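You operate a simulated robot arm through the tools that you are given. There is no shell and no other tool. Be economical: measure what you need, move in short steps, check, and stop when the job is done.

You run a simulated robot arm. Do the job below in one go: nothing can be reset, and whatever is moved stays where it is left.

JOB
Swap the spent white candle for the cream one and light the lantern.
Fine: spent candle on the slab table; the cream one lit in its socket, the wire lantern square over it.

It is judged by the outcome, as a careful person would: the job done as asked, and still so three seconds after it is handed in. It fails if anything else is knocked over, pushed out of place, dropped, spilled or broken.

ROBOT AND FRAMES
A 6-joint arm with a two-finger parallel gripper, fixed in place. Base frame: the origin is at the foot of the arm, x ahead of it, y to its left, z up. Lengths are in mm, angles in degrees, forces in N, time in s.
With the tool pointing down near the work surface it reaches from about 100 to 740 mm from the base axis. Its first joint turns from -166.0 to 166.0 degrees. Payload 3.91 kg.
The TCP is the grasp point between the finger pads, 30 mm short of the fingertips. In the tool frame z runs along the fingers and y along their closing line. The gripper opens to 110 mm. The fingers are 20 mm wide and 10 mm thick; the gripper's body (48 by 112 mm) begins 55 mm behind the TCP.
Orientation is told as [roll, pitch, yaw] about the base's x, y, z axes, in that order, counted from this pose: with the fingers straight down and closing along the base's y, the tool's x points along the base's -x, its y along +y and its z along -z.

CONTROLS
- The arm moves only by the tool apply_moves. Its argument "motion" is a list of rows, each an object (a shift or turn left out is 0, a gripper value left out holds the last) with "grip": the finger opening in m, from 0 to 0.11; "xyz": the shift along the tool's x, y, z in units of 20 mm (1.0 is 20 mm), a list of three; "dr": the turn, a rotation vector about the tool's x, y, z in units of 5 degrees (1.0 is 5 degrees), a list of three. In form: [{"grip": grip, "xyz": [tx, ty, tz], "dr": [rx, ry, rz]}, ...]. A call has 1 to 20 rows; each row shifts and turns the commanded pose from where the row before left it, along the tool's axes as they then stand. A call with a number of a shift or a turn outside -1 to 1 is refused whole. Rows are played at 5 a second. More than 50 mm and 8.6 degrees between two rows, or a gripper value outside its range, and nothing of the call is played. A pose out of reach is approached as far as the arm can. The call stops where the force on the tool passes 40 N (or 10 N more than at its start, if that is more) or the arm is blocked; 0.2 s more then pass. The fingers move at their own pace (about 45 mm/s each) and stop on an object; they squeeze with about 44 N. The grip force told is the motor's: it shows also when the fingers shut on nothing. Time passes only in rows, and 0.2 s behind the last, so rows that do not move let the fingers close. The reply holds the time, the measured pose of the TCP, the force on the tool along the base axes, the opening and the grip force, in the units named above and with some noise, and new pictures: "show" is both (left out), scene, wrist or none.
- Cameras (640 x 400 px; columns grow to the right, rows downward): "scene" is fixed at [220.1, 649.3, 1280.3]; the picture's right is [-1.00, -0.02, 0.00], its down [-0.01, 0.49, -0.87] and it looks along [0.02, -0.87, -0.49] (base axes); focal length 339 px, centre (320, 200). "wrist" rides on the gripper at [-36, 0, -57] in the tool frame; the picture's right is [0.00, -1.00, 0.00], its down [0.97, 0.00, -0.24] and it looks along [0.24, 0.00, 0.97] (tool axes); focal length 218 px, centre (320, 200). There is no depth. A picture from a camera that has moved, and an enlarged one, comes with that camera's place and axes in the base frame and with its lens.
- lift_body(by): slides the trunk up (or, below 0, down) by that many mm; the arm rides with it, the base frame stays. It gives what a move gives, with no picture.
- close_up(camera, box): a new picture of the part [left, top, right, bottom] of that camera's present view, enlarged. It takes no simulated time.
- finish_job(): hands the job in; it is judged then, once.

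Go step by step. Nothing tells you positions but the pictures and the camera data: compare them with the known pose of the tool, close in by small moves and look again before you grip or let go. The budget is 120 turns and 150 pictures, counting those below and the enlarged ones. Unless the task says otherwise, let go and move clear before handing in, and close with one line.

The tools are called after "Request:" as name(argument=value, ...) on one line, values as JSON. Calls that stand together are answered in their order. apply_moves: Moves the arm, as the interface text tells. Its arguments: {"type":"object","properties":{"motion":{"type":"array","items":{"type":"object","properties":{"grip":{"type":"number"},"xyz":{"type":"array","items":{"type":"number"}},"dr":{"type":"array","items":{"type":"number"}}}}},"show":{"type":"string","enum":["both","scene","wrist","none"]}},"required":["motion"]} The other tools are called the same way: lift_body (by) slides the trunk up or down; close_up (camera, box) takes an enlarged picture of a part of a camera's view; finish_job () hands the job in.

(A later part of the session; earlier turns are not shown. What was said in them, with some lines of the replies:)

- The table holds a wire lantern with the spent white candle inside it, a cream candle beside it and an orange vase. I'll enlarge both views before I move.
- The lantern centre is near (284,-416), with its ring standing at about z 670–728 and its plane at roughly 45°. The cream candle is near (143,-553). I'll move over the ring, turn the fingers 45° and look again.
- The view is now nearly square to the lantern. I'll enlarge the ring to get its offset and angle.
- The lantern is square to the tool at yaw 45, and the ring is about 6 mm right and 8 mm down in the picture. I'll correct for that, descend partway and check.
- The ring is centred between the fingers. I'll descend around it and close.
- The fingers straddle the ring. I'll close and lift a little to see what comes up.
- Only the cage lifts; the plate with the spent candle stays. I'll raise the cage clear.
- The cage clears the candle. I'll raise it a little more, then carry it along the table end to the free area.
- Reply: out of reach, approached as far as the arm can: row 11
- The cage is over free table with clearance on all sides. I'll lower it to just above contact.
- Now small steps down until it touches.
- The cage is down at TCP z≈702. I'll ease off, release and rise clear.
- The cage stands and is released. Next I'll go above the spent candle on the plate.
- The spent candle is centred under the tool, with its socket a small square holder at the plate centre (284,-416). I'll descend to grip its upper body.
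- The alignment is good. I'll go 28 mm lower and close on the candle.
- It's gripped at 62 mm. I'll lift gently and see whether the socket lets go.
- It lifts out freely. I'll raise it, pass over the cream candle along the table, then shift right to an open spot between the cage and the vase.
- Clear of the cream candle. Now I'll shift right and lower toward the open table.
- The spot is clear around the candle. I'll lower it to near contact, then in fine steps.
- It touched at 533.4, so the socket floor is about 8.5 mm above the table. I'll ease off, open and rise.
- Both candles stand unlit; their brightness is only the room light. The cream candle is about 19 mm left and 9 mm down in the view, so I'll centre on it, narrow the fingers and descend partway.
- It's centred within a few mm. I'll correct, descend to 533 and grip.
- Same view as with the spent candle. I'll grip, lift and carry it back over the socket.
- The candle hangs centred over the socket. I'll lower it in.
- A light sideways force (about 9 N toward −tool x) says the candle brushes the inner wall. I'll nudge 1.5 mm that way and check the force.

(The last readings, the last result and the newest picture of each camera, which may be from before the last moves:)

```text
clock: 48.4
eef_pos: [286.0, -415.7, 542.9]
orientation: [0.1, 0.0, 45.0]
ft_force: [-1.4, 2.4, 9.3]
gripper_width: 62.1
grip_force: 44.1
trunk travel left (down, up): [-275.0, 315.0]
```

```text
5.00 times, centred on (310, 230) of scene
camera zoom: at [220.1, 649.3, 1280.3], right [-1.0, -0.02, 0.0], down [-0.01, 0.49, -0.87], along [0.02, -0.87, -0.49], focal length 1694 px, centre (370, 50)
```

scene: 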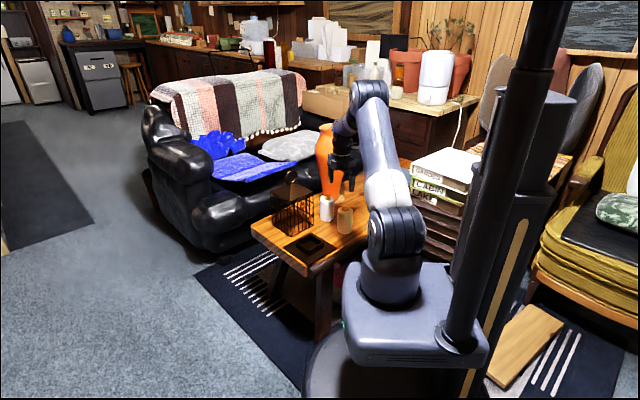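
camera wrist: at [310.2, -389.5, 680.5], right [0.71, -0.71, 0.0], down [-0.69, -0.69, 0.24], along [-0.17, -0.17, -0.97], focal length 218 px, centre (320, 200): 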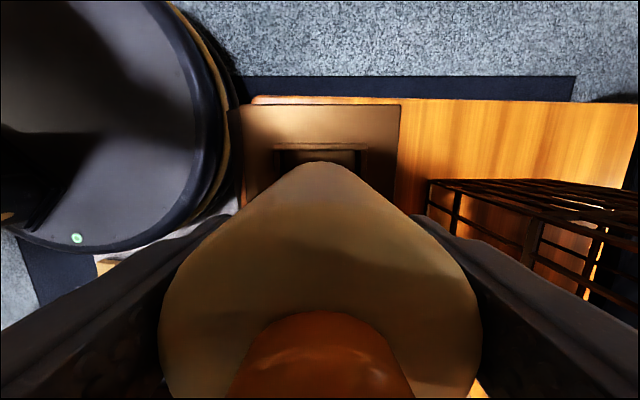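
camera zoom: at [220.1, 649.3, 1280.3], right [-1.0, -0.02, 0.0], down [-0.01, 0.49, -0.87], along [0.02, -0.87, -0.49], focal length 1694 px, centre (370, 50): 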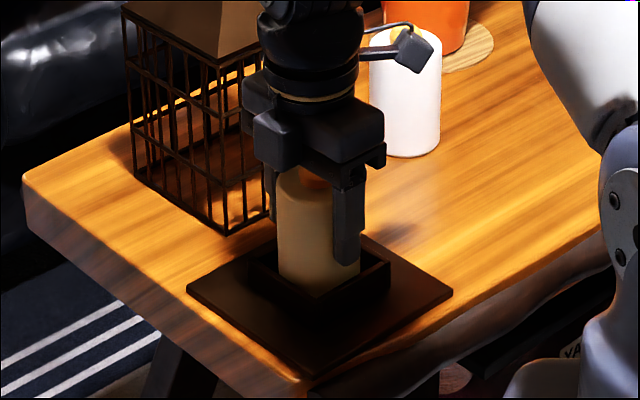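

It's seated at the same height the spent candle had. I'll release, rise and see whether it is lit.

Request:
apply_moves(motion=[{"grip": 0.085}, {}, {}, {"xyz": [0, 0, -1]}, {"xyz": [0, 0, -1]}, {"xyz": [0, 0, -1]}, {"xyz": [0, 0, -1]}, {"xyz": [0, 0, -1]}, {"xyz": [0, 0, -1]}, {}], show="wrist")

Request:
close_up(camera="wrist", box=[240, 90, 400, 250])

Request:
close_up(camera="scene", box=[270, 190, 350, 270])

```text
clock: 50.6
eef_pos: [285.8, -414.9, 662.1]
orientation: [0.0, 0.0, 45.1]
ft_force: [-0.2, -0.2, 0.0]
gripper_width: 84.9
grip_force: 0.0
trunk travel left (down, up): [-275.0, 315.0]
camera wrist: at [312.0, -387.0, 718.4], right [0.71, -0.71, 0.0], down [-0.69, -0.69, 0.24], along [-0.17, -0.17, -0.97], focal length 218 px, centre (320, 200)
```

wrist: 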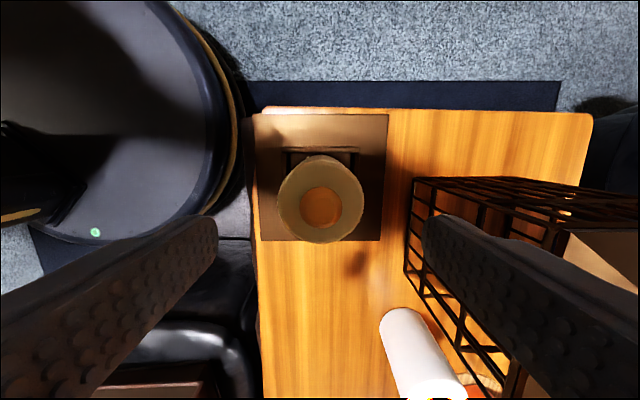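

```text
2.50 times, centred on (320, 170) of wrist
camera zoom: at [312.0, -387.0, 718.4], right [0.71, -0.71, 0.0], down [-0.69, -0.69, 0.24], along [-0.17, -0.17, -0.97], focal length 546 px, centre (320, 275)
```

zoom: 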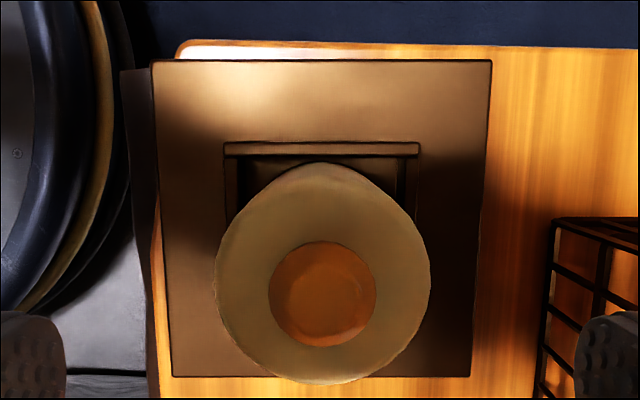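

```text
5.00 times, centred on (310, 230) of scene
camera zoom: at [220.1, 649.3, 1280.3], right [-1.0, -0.02, 0.0], down [-0.01, 0.49, -0.87], along [0.02, -0.87, -0.49], focal length 1694 px, centre (370, 50)
```

zoom: 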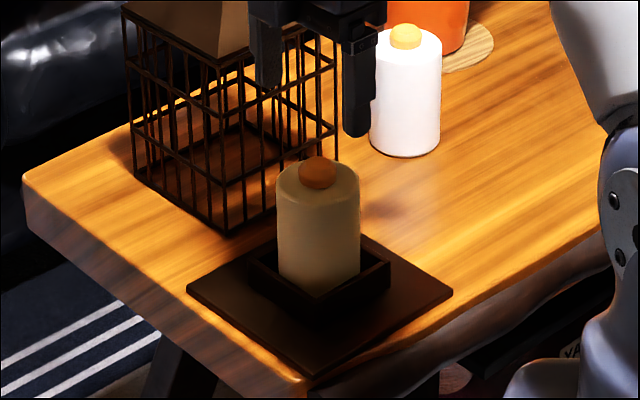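

The candle is seated but not lit, and its flame looks like a push knob. I'll close the fingers and press straight down on it gently, in small steps.

Request:
apply_moves(motion=[{"grip": 0}, {}, {}, {}, {}, {"xyz": [0.05, -0.02, 1]}, {"xyz": [0, 0, 0.8]}, {}], show="none")

Request:
close_up(camera="scene", box=[270, 190, 350, 270])

```text
clock: 52.4
eef_pos: [284.4, -415.8, 625.2]
orientation: [0.1, 0.0, 45.0]
ft_force: [-0.1, 0.0, 0.4]
gripper_width: 0.0
grip_force: 37.9
trunk travel left (down, up): [-275.0, 315.0]
```

```text
5.00 times, centred on (310, 230) of scene
camera zoom: at [220.1, 649.3, 1280.3], right [-1.0, -0.02, 0.0], down [-0.01, 0.49, -0.87], along [0.02, -0.87, -0.49], focal length 1694 px, centre (370, 50)
```

zoom: 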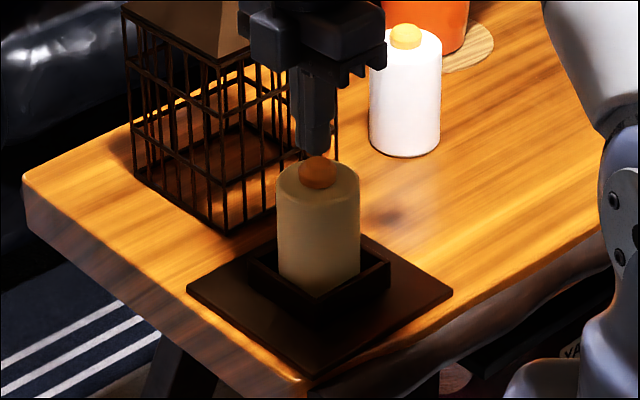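

Request:
apply_moves(motion=[{"xyz": [0, 0, 0.25]}, {"xyz": [0, 0, 0.2]}, {"xyz": [0, 0, 0.15]}, {"xyz": [0, 0, 0.1]}, {}], show="none")

Request:
close_up(camera="scene", box=[270, 190, 350, 270])

```text
clock: 53.6
eef_pos: [285.9, -415.2, 612.0]
orientation: [0.1, 0.0, 44.9]
ft_force: [0.0, -0.3, -0.3]
gripper_width: 0.3
grip_force: 37.9
trunk travel left (down, up): [-275.0, 315.0]
```

```text
5.00 times, centred on (310, 230) of scene
camera zoom: at [220.1, 649.3, 1280.3], right [-1.0, -0.02, 0.0], down [-0.01, 0.49, -0.87], along [0.02, -0.87, -0.49], focal length 1694 px, centre (370, 50)
```

zoom: 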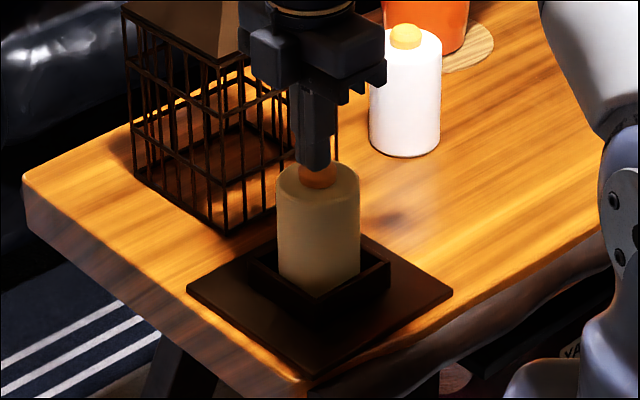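

Request:
apply_moves(motion=[{"xyz": [0, 0, 0.1]}, {"xyz": [0, 0, 0.1]}, {"xyz": [0, 0, 0.05]}, {}], show="none")

```text
clock: 54.6
eef_pos: [285.8, -414.3, 607.4]
orientation: [0.0, 0.0, 45.1]
ft_force: [0.6, 1.4, 4.7]
gripper_width: 0.1
grip_force: 37.6
trunk travel left (down, up): [-275.0, 315.0]
```

Contact, at about 5 N. I'll press a little further.

Request:
apply_moves(motion=[{"xyz": [0, 0, 0.07]}, {"xyz": [0, 0, 0.07]}, {}], show="none")

Request:
close_up(camera="scene", box=[270, 190, 350, 270])

```text
clock: 55.4
eef_pos: [284.1, -415.2, 605.0]
orientation: [-0.2, 0.0, 45.0]
ft_force: [0.9, 2.7, 17.9]
gripper_width: 0.0
grip_force: 37.1
trunk travel left (down, up): [-275.0, 315.0]
```

```text
5.00 times, centred on (310, 230) of scene
camera zoom: at [220.1, 649.3, 1280.3], right [-1.0, -0.02, 0.0], down [-0.01, 0.49, -0.87], along [0.02, -0.87, -0.49], focal length 1694 px, centre (370, 50)
```

zoom: 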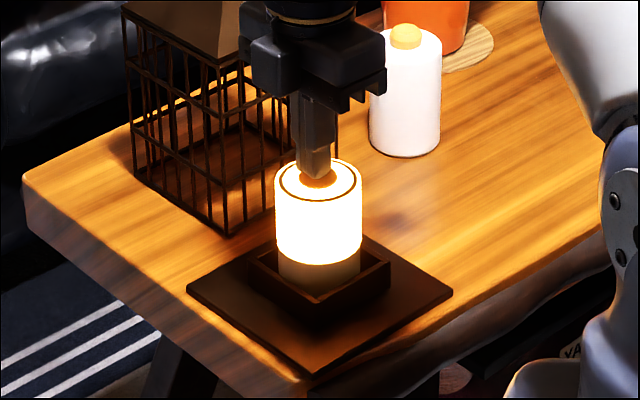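

It lit. I'll rise straight off and check that it stays lit.

Request:
apply_moves(motion=[{"xyz": [0, 0, -0.5]}, {"xyz": [0, 0, -1]}, {"xyz": [0, 0, -1]}, {"xyz": [0, 0, -1]}, {"xyz": [0, 0, -1]}, {"xyz": [0, 0, -1]}, {"xyz": [0, 0, -1]}, {"xyz": [0, 0, -1]}, {"xyz": [0, 0, -1]}, {"xyz": [0, 0, -1]}, {"grip": 0.06}, {}], show="wrist")

Request:
close_up(camera="scene", box=[260, 180, 370, 270])

Request:
close_up(camera="wrist", box=[240, 90, 400, 250])

```text
clock: 58.0
eef_pos: [284.0, -416.0, 794.8]
orientation: [0.0, 0.0, 45.0]
ft_force: [-0.1, 0.6, -0.3]
gripper_width: 50.5
grip_force: 0.1
trunk travel left (down, up): [-275.0, 315.0]
camera wrist: at [311.5, -388.9, 850.8], right [0.71, -0.71, 0.0], down [-0.69, -0.69, 0.24], along [-0.17, -0.17, -0.97], focal length 218 px, centre (320, 200)
```

wrist: 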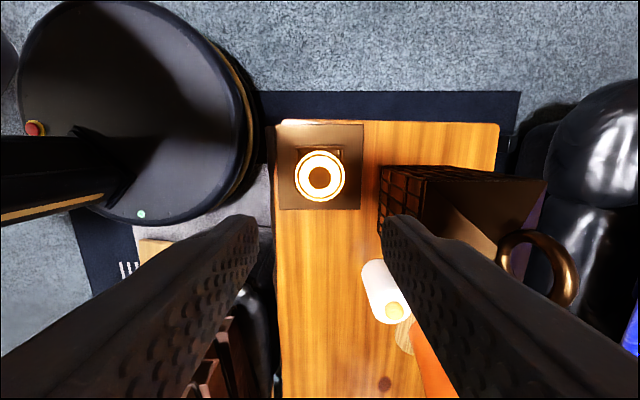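

```text
4.44 times, centred on (315, 225) of scene
camera zoom: at [220.1, 649.3, 1280.3], right [-1.0, -0.02, 0.0], down [-0.01, 0.49, -0.87], along [0.02, -0.87, -0.49], focal length 1506 px, centre (342, 89)
```

zoom: 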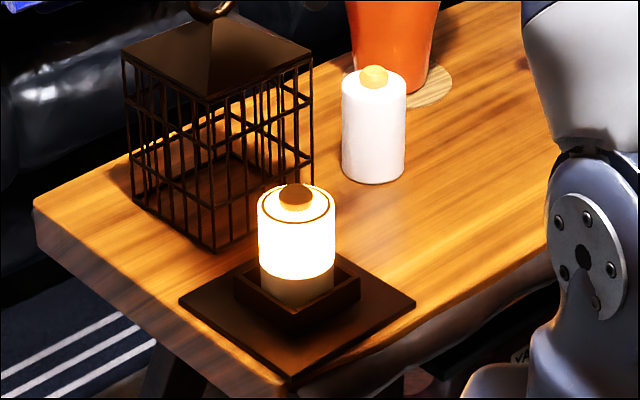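

```text
2.50 times, centred on (320, 170) of wrist
camera zoom: at [311.5, -388.9, 850.8], right [0.71, -0.71, 0.0], down [-0.69, -0.69, 0.24], along [-0.17, -0.17, -0.97], focal length 546 px, centre (320, 275)
```

zoom: 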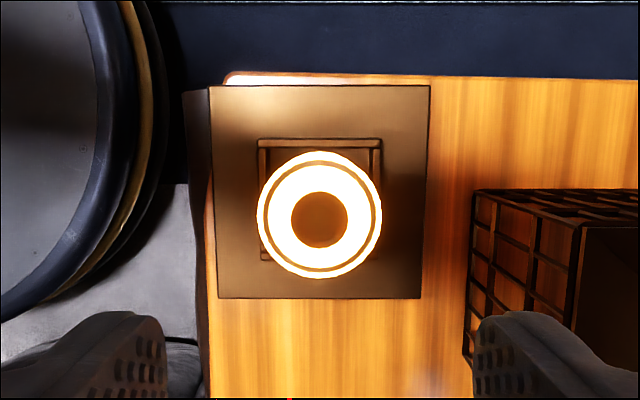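

It stays lit and the plate hasn't moved. I'll go back to the cage at (364,-581).

Request:
apply_moves(motion=[{"xyz": [0, -1, 0]}, {"xyz": [0, -1, 0]}, {"xyz": [0, -1, 0]}, {"xyz": [1, -1, 0]}, {"xyz": [1, -1, 0]}, {"xyz": [1, -1, 0]}, {"xyz": [0, -1, 0]}, {"xyz": [0, -1, 0]}, {"xyz": [0, -0.65, 0]}, {}], show="wrist")

Request:
close_up(camera="wrist", box=[240, 100, 400, 260])

```text
clock: 60.2
eef_pos: [365.9, -580.0, 794.1]
orientation: [0.0, 0.1, 44.9]
ft_force: [0.2, 0.5, -0.2]
gripper_width: 59.6
grip_force: 0.0
trunk travel left (down, up): [-275.0, 315.0]
camera wrist: at [391.4, -553.6, 850.0], right [0.71, -0.71, 0.0], down [-0.69, -0.69, 0.24], along [-0.17, -0.17, -0.97], focal length 218 px, centre (320, 200)
```

wrist: 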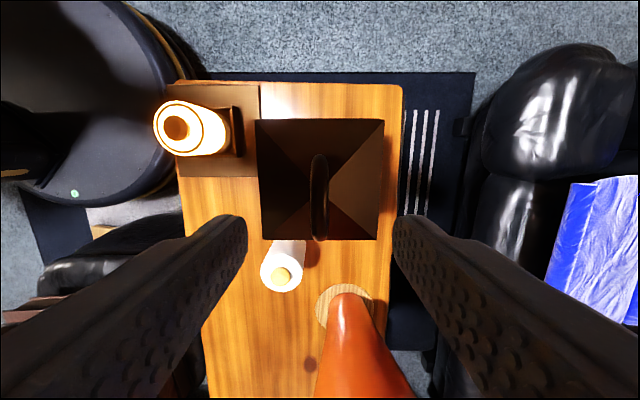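

```text
2.50 times, centred on (320, 180) of wrist
camera zoom: at [391.4, -553.6, 850.0], right [0.71, -0.71, 0.0], down [-0.69, -0.69, 0.24], along [-0.17, -0.17, -0.97], focal length 546 px, centre (320, 250)
```

zoom: 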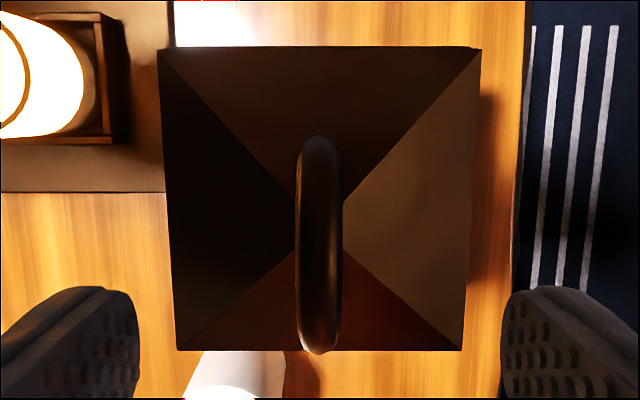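

The cage is centred and square to the tool. I'll descend, grip the ring and lift.

Request:
apply_moves(motion=[{"xyz": [0, 0, 1]}, {"xyz": [0, 0, 1]}, {"xyz": [0, 0, 1]}, {"xyz": [0, 0, 1]}, {"xyz": [0, 0, 0.57]}, {}, {"grip": 0}, {}, {}, {}, {}], show="none")

```text
clock: 62.6
eef_pos: [364.3, -580.3, 702.4]
orientation: [-0.1, 0.1, 45.0]
ft_force: [-0.3, 0.3, -0.2]
gripper_width: 11.7
grip_force: 43.9
trunk travel left (down, up): [-275.0, 315.0]
```

Request:
apply_moves(motion=[{"xyz": [0, 0, -0.5]}, {"xyz": [0, 0, -1]}, {"xyz": [0, 0, -1]}, {"xyz": [0, 0, -1]}, {"xyz": [0, 0, -1]}, {"xyz": [0, 0, -1]}, {"xyz": [0, 0, -1]}, {"xyz": [0, 0, -1]}, {"xyz": [0, 0, -1]}, {"xyz": [-1, 0.6, 0]}, {"xyz": [-1, 1, 0]}, {"xyz": [-0.98, 1, 0]}, {"xyz": [0, 1, 0]}, {"xyz": [0, 1, 0]}, {"xyz": [0, 1, 0]}, {"xyz": [0, 1, 0]}, {"xyz": [0, 1, 0]}, {"xyz": [0, 1, 0]}, {}], show="wrist")

Request:
close_up(camera="scene", box=[250, 130, 370, 270])

```text
clock: 66.6
eef_pos: [285.9, -416.1, 873.3]
orientation: [0.1, 0.0, 45.0]
ft_force: [-1.1, 0.0, -3.2]
gripper_width: 11.7
grip_force: 44.3
trunk travel left (down, up): [-275.0, 315.0]
camera wrist: at [312.3, -389.3, 929.4], right [0.71, -0.71, 0.0], down [-0.69, -0.69, 0.24], along [-0.17, -0.17, -0.97], focal length 218 px, centre (320, 200)
```

wrist: 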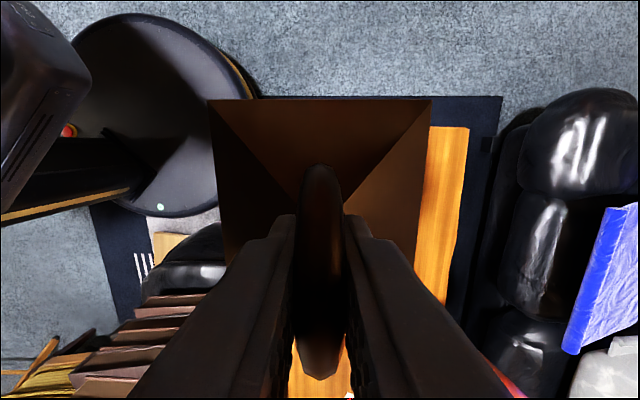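

```text
2.86 times, centred on (310, 200) of scene
camera zoom: at [220.1, 649.3, 1280.3], right [-1.0, -0.02, 0.0], down [-0.01, 0.49, -0.87], along [0.02, -0.87, -0.49], focal length 968 px, centre (349, 200)
```

zoom: 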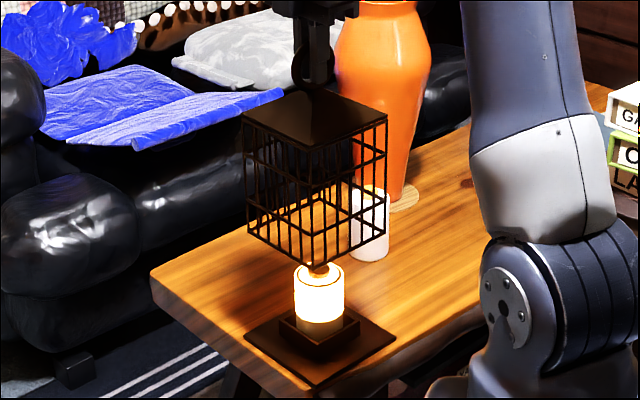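

The cage is over the lit candle and square to the plate. I'll lower it to just above the plate.

Request:
apply_moves(motion=[{"xyz": [0, 0, 1]}, {"xyz": [0, 0, 1]}, {"xyz": [0, 0, 1]}, {"xyz": [0, 0, 1]}, {"xyz": [0, 0, 1]}, {"xyz": [0, 0, 1]}, {"xyz": [0, 0, 1]}, {"xyz": [0, 0, 0.6]}, {}], show="none")

Request:
close_up(camera="scene", box=[270, 190, 350, 270])

```text
clock: 68.6
eef_pos: [286.0, -416.1, 721.3]
orientation: [0.0, 0.0, 45.0]
ft_force: [-0.3, -0.4, -4.3]
gripper_width: 11.6
grip_force: 44.2
trunk travel left (down, up): [-275.0, 315.0]
```

```text
5.00 times, centred on (310, 230) of scene
camera zoom: at [220.1, 649.3, 1280.3], right [-1.0, -0.02, 0.0], down [-0.01, 0.49, -0.87], along [0.02, -0.87, -0.49], focal length 1694 px, centre (370, 50)
```

zoom: 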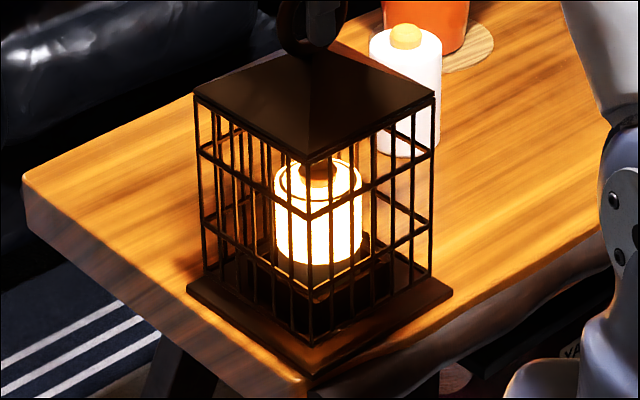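

The cage is nearly concentric with the plate. I'll trim about 1 mm and set it down in fine steps.

Request:
apply_moves(motion=[{"xyz": [0.05, 0.04, 0.2]}, {"xyz": [0, 0, 0.15]}, {"xyz": [0, 0, 0.1]}, {"xyz": [0, 0, 0.07]}, {}], show="none")

```text
clock: 69.8
eef_pos: [285.1, -416.1, 711.5]
orientation: [0.0, -0.1, 45.1]
ft_force: [-0.3, -0.9, 0.0]
gripper_width: 11.9
grip_force: 44.2
trunk travel left (down, up): [-275.0, 315.0]
```

Request:
apply_moves(motion=[{"xyz": [0, 0, 0.05]}, {"xyz": [0, 0, 0.05]}, {}], show="none")

Request:
close_up(camera="scene", box=[270, 190, 350, 270])

```text
clock: 70.6
eef_pos: [284.1, -416.3, 710.6]
orientation: [-0.4, 0.1, 45.0]
ft_force: [0.8, -1.2, 25.1]
gripper_width: 11.8
grip_force: 44.5
trunk travel left (down, up): [-275.0, 315.0]
```

```text
5.00 times, centred on (310, 230) of scene
camera zoom: at [220.1, 649.3, 1280.3], right [-1.0, -0.02, 0.0], down [-0.01, 0.49, -0.87], along [0.02, -0.87, -0.49], focal length 1694 px, centre (370, 50)
```

zoom: 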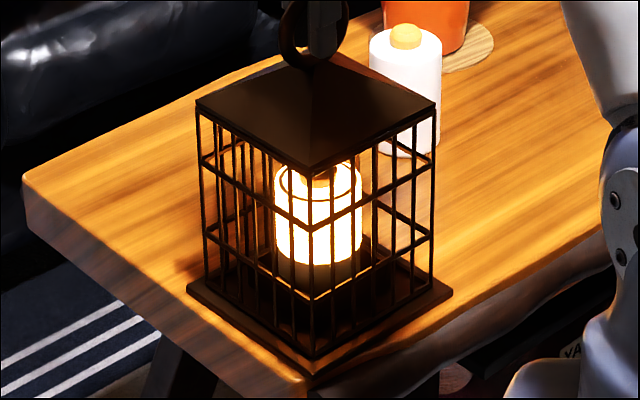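

The cage is seated squarely on the plate around the lit candle. I'll ease off, release and rise clear.

Request:
apply_moves(motion=[{"xyz": [0, 0, -0.07]}, {"grip": 0.06}, {}, {}, {"xyz": [0, 0, -1]}, {"xyz": [0, 0, -1]}, {"xyz": [0, 0, -1]}, {"xyz": [0, 0, -1]}, {"xyz": [0, 0, -1]}, {"xyz": [0, 0, -1]}, {"xyz": [0, 0, -1]}, {}, {}], show="both")

Request:
close_up(camera="scene", box=[260, 170, 370, 270])

Request:
close_up(camera="wrist", box=[240, 90, 400, 250])

```text
clock: 73.4
eef_pos: [283.1, -416.5, 850.6]
orientation: [0.0, 0.0, 45.0]
ft_force: [-0.4, -0.4, 0.3]
gripper_width: 60.1
grip_force: 0.1
trunk travel left (down, up): [-275.0, 315.0]
camera wrist: at [311.0, -389.1, 906.0], right [0.71, -0.71, 0.0], down [-0.69, -0.69, 0.24], along [-0.17, -0.17, -0.97], focal length 218 px, centre (320, 200)
```

scene: 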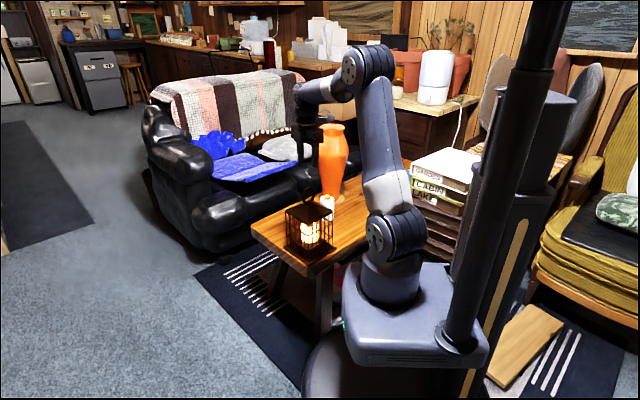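
wrist: 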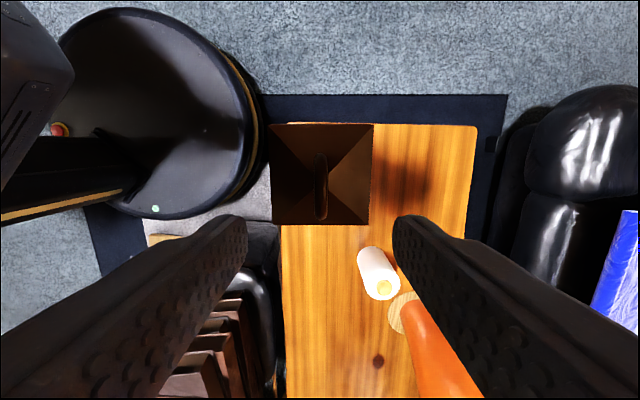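

```text
4.00 times, centred on (315, 220) of scene
camera zoom: at [220.1, 649.3, 1280.3], right [-1.0, -0.02, 0.0], down [-0.01, 0.49, -0.87], along [0.02, -0.87, -0.49], focal length 1355 px, centre (340, 120)
```

zoom: 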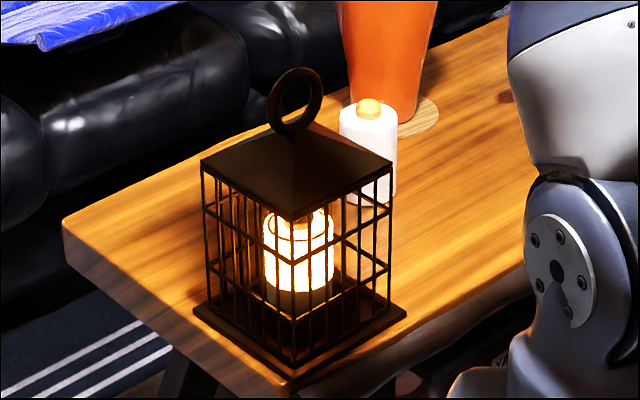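

```text
2.50 times, centred on (320, 170) of wrist
camera zoom: at [311.0, -389.1, 906.0], right [0.71, -0.71, 0.0], down [-0.69, -0.69, 0.24], along [-0.17, -0.17, -0.97], focal length 546 px, centre (320, 275)
```

zoom: 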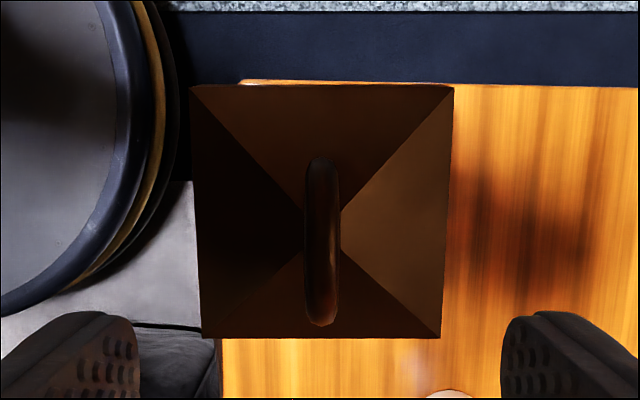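

The cream candle is lit in its socket, the wire lantern stands square on its plate, the spent candle stands on the table, and the gripper is clear. Handing in.

Request:
finish_job()

```text
The job is handed in.
```

The job is done and handed in: the cream candle is lit in its socket under the squarely seated wire lantern, the spent white one stands on the slab table, and nothing else was disturbed.
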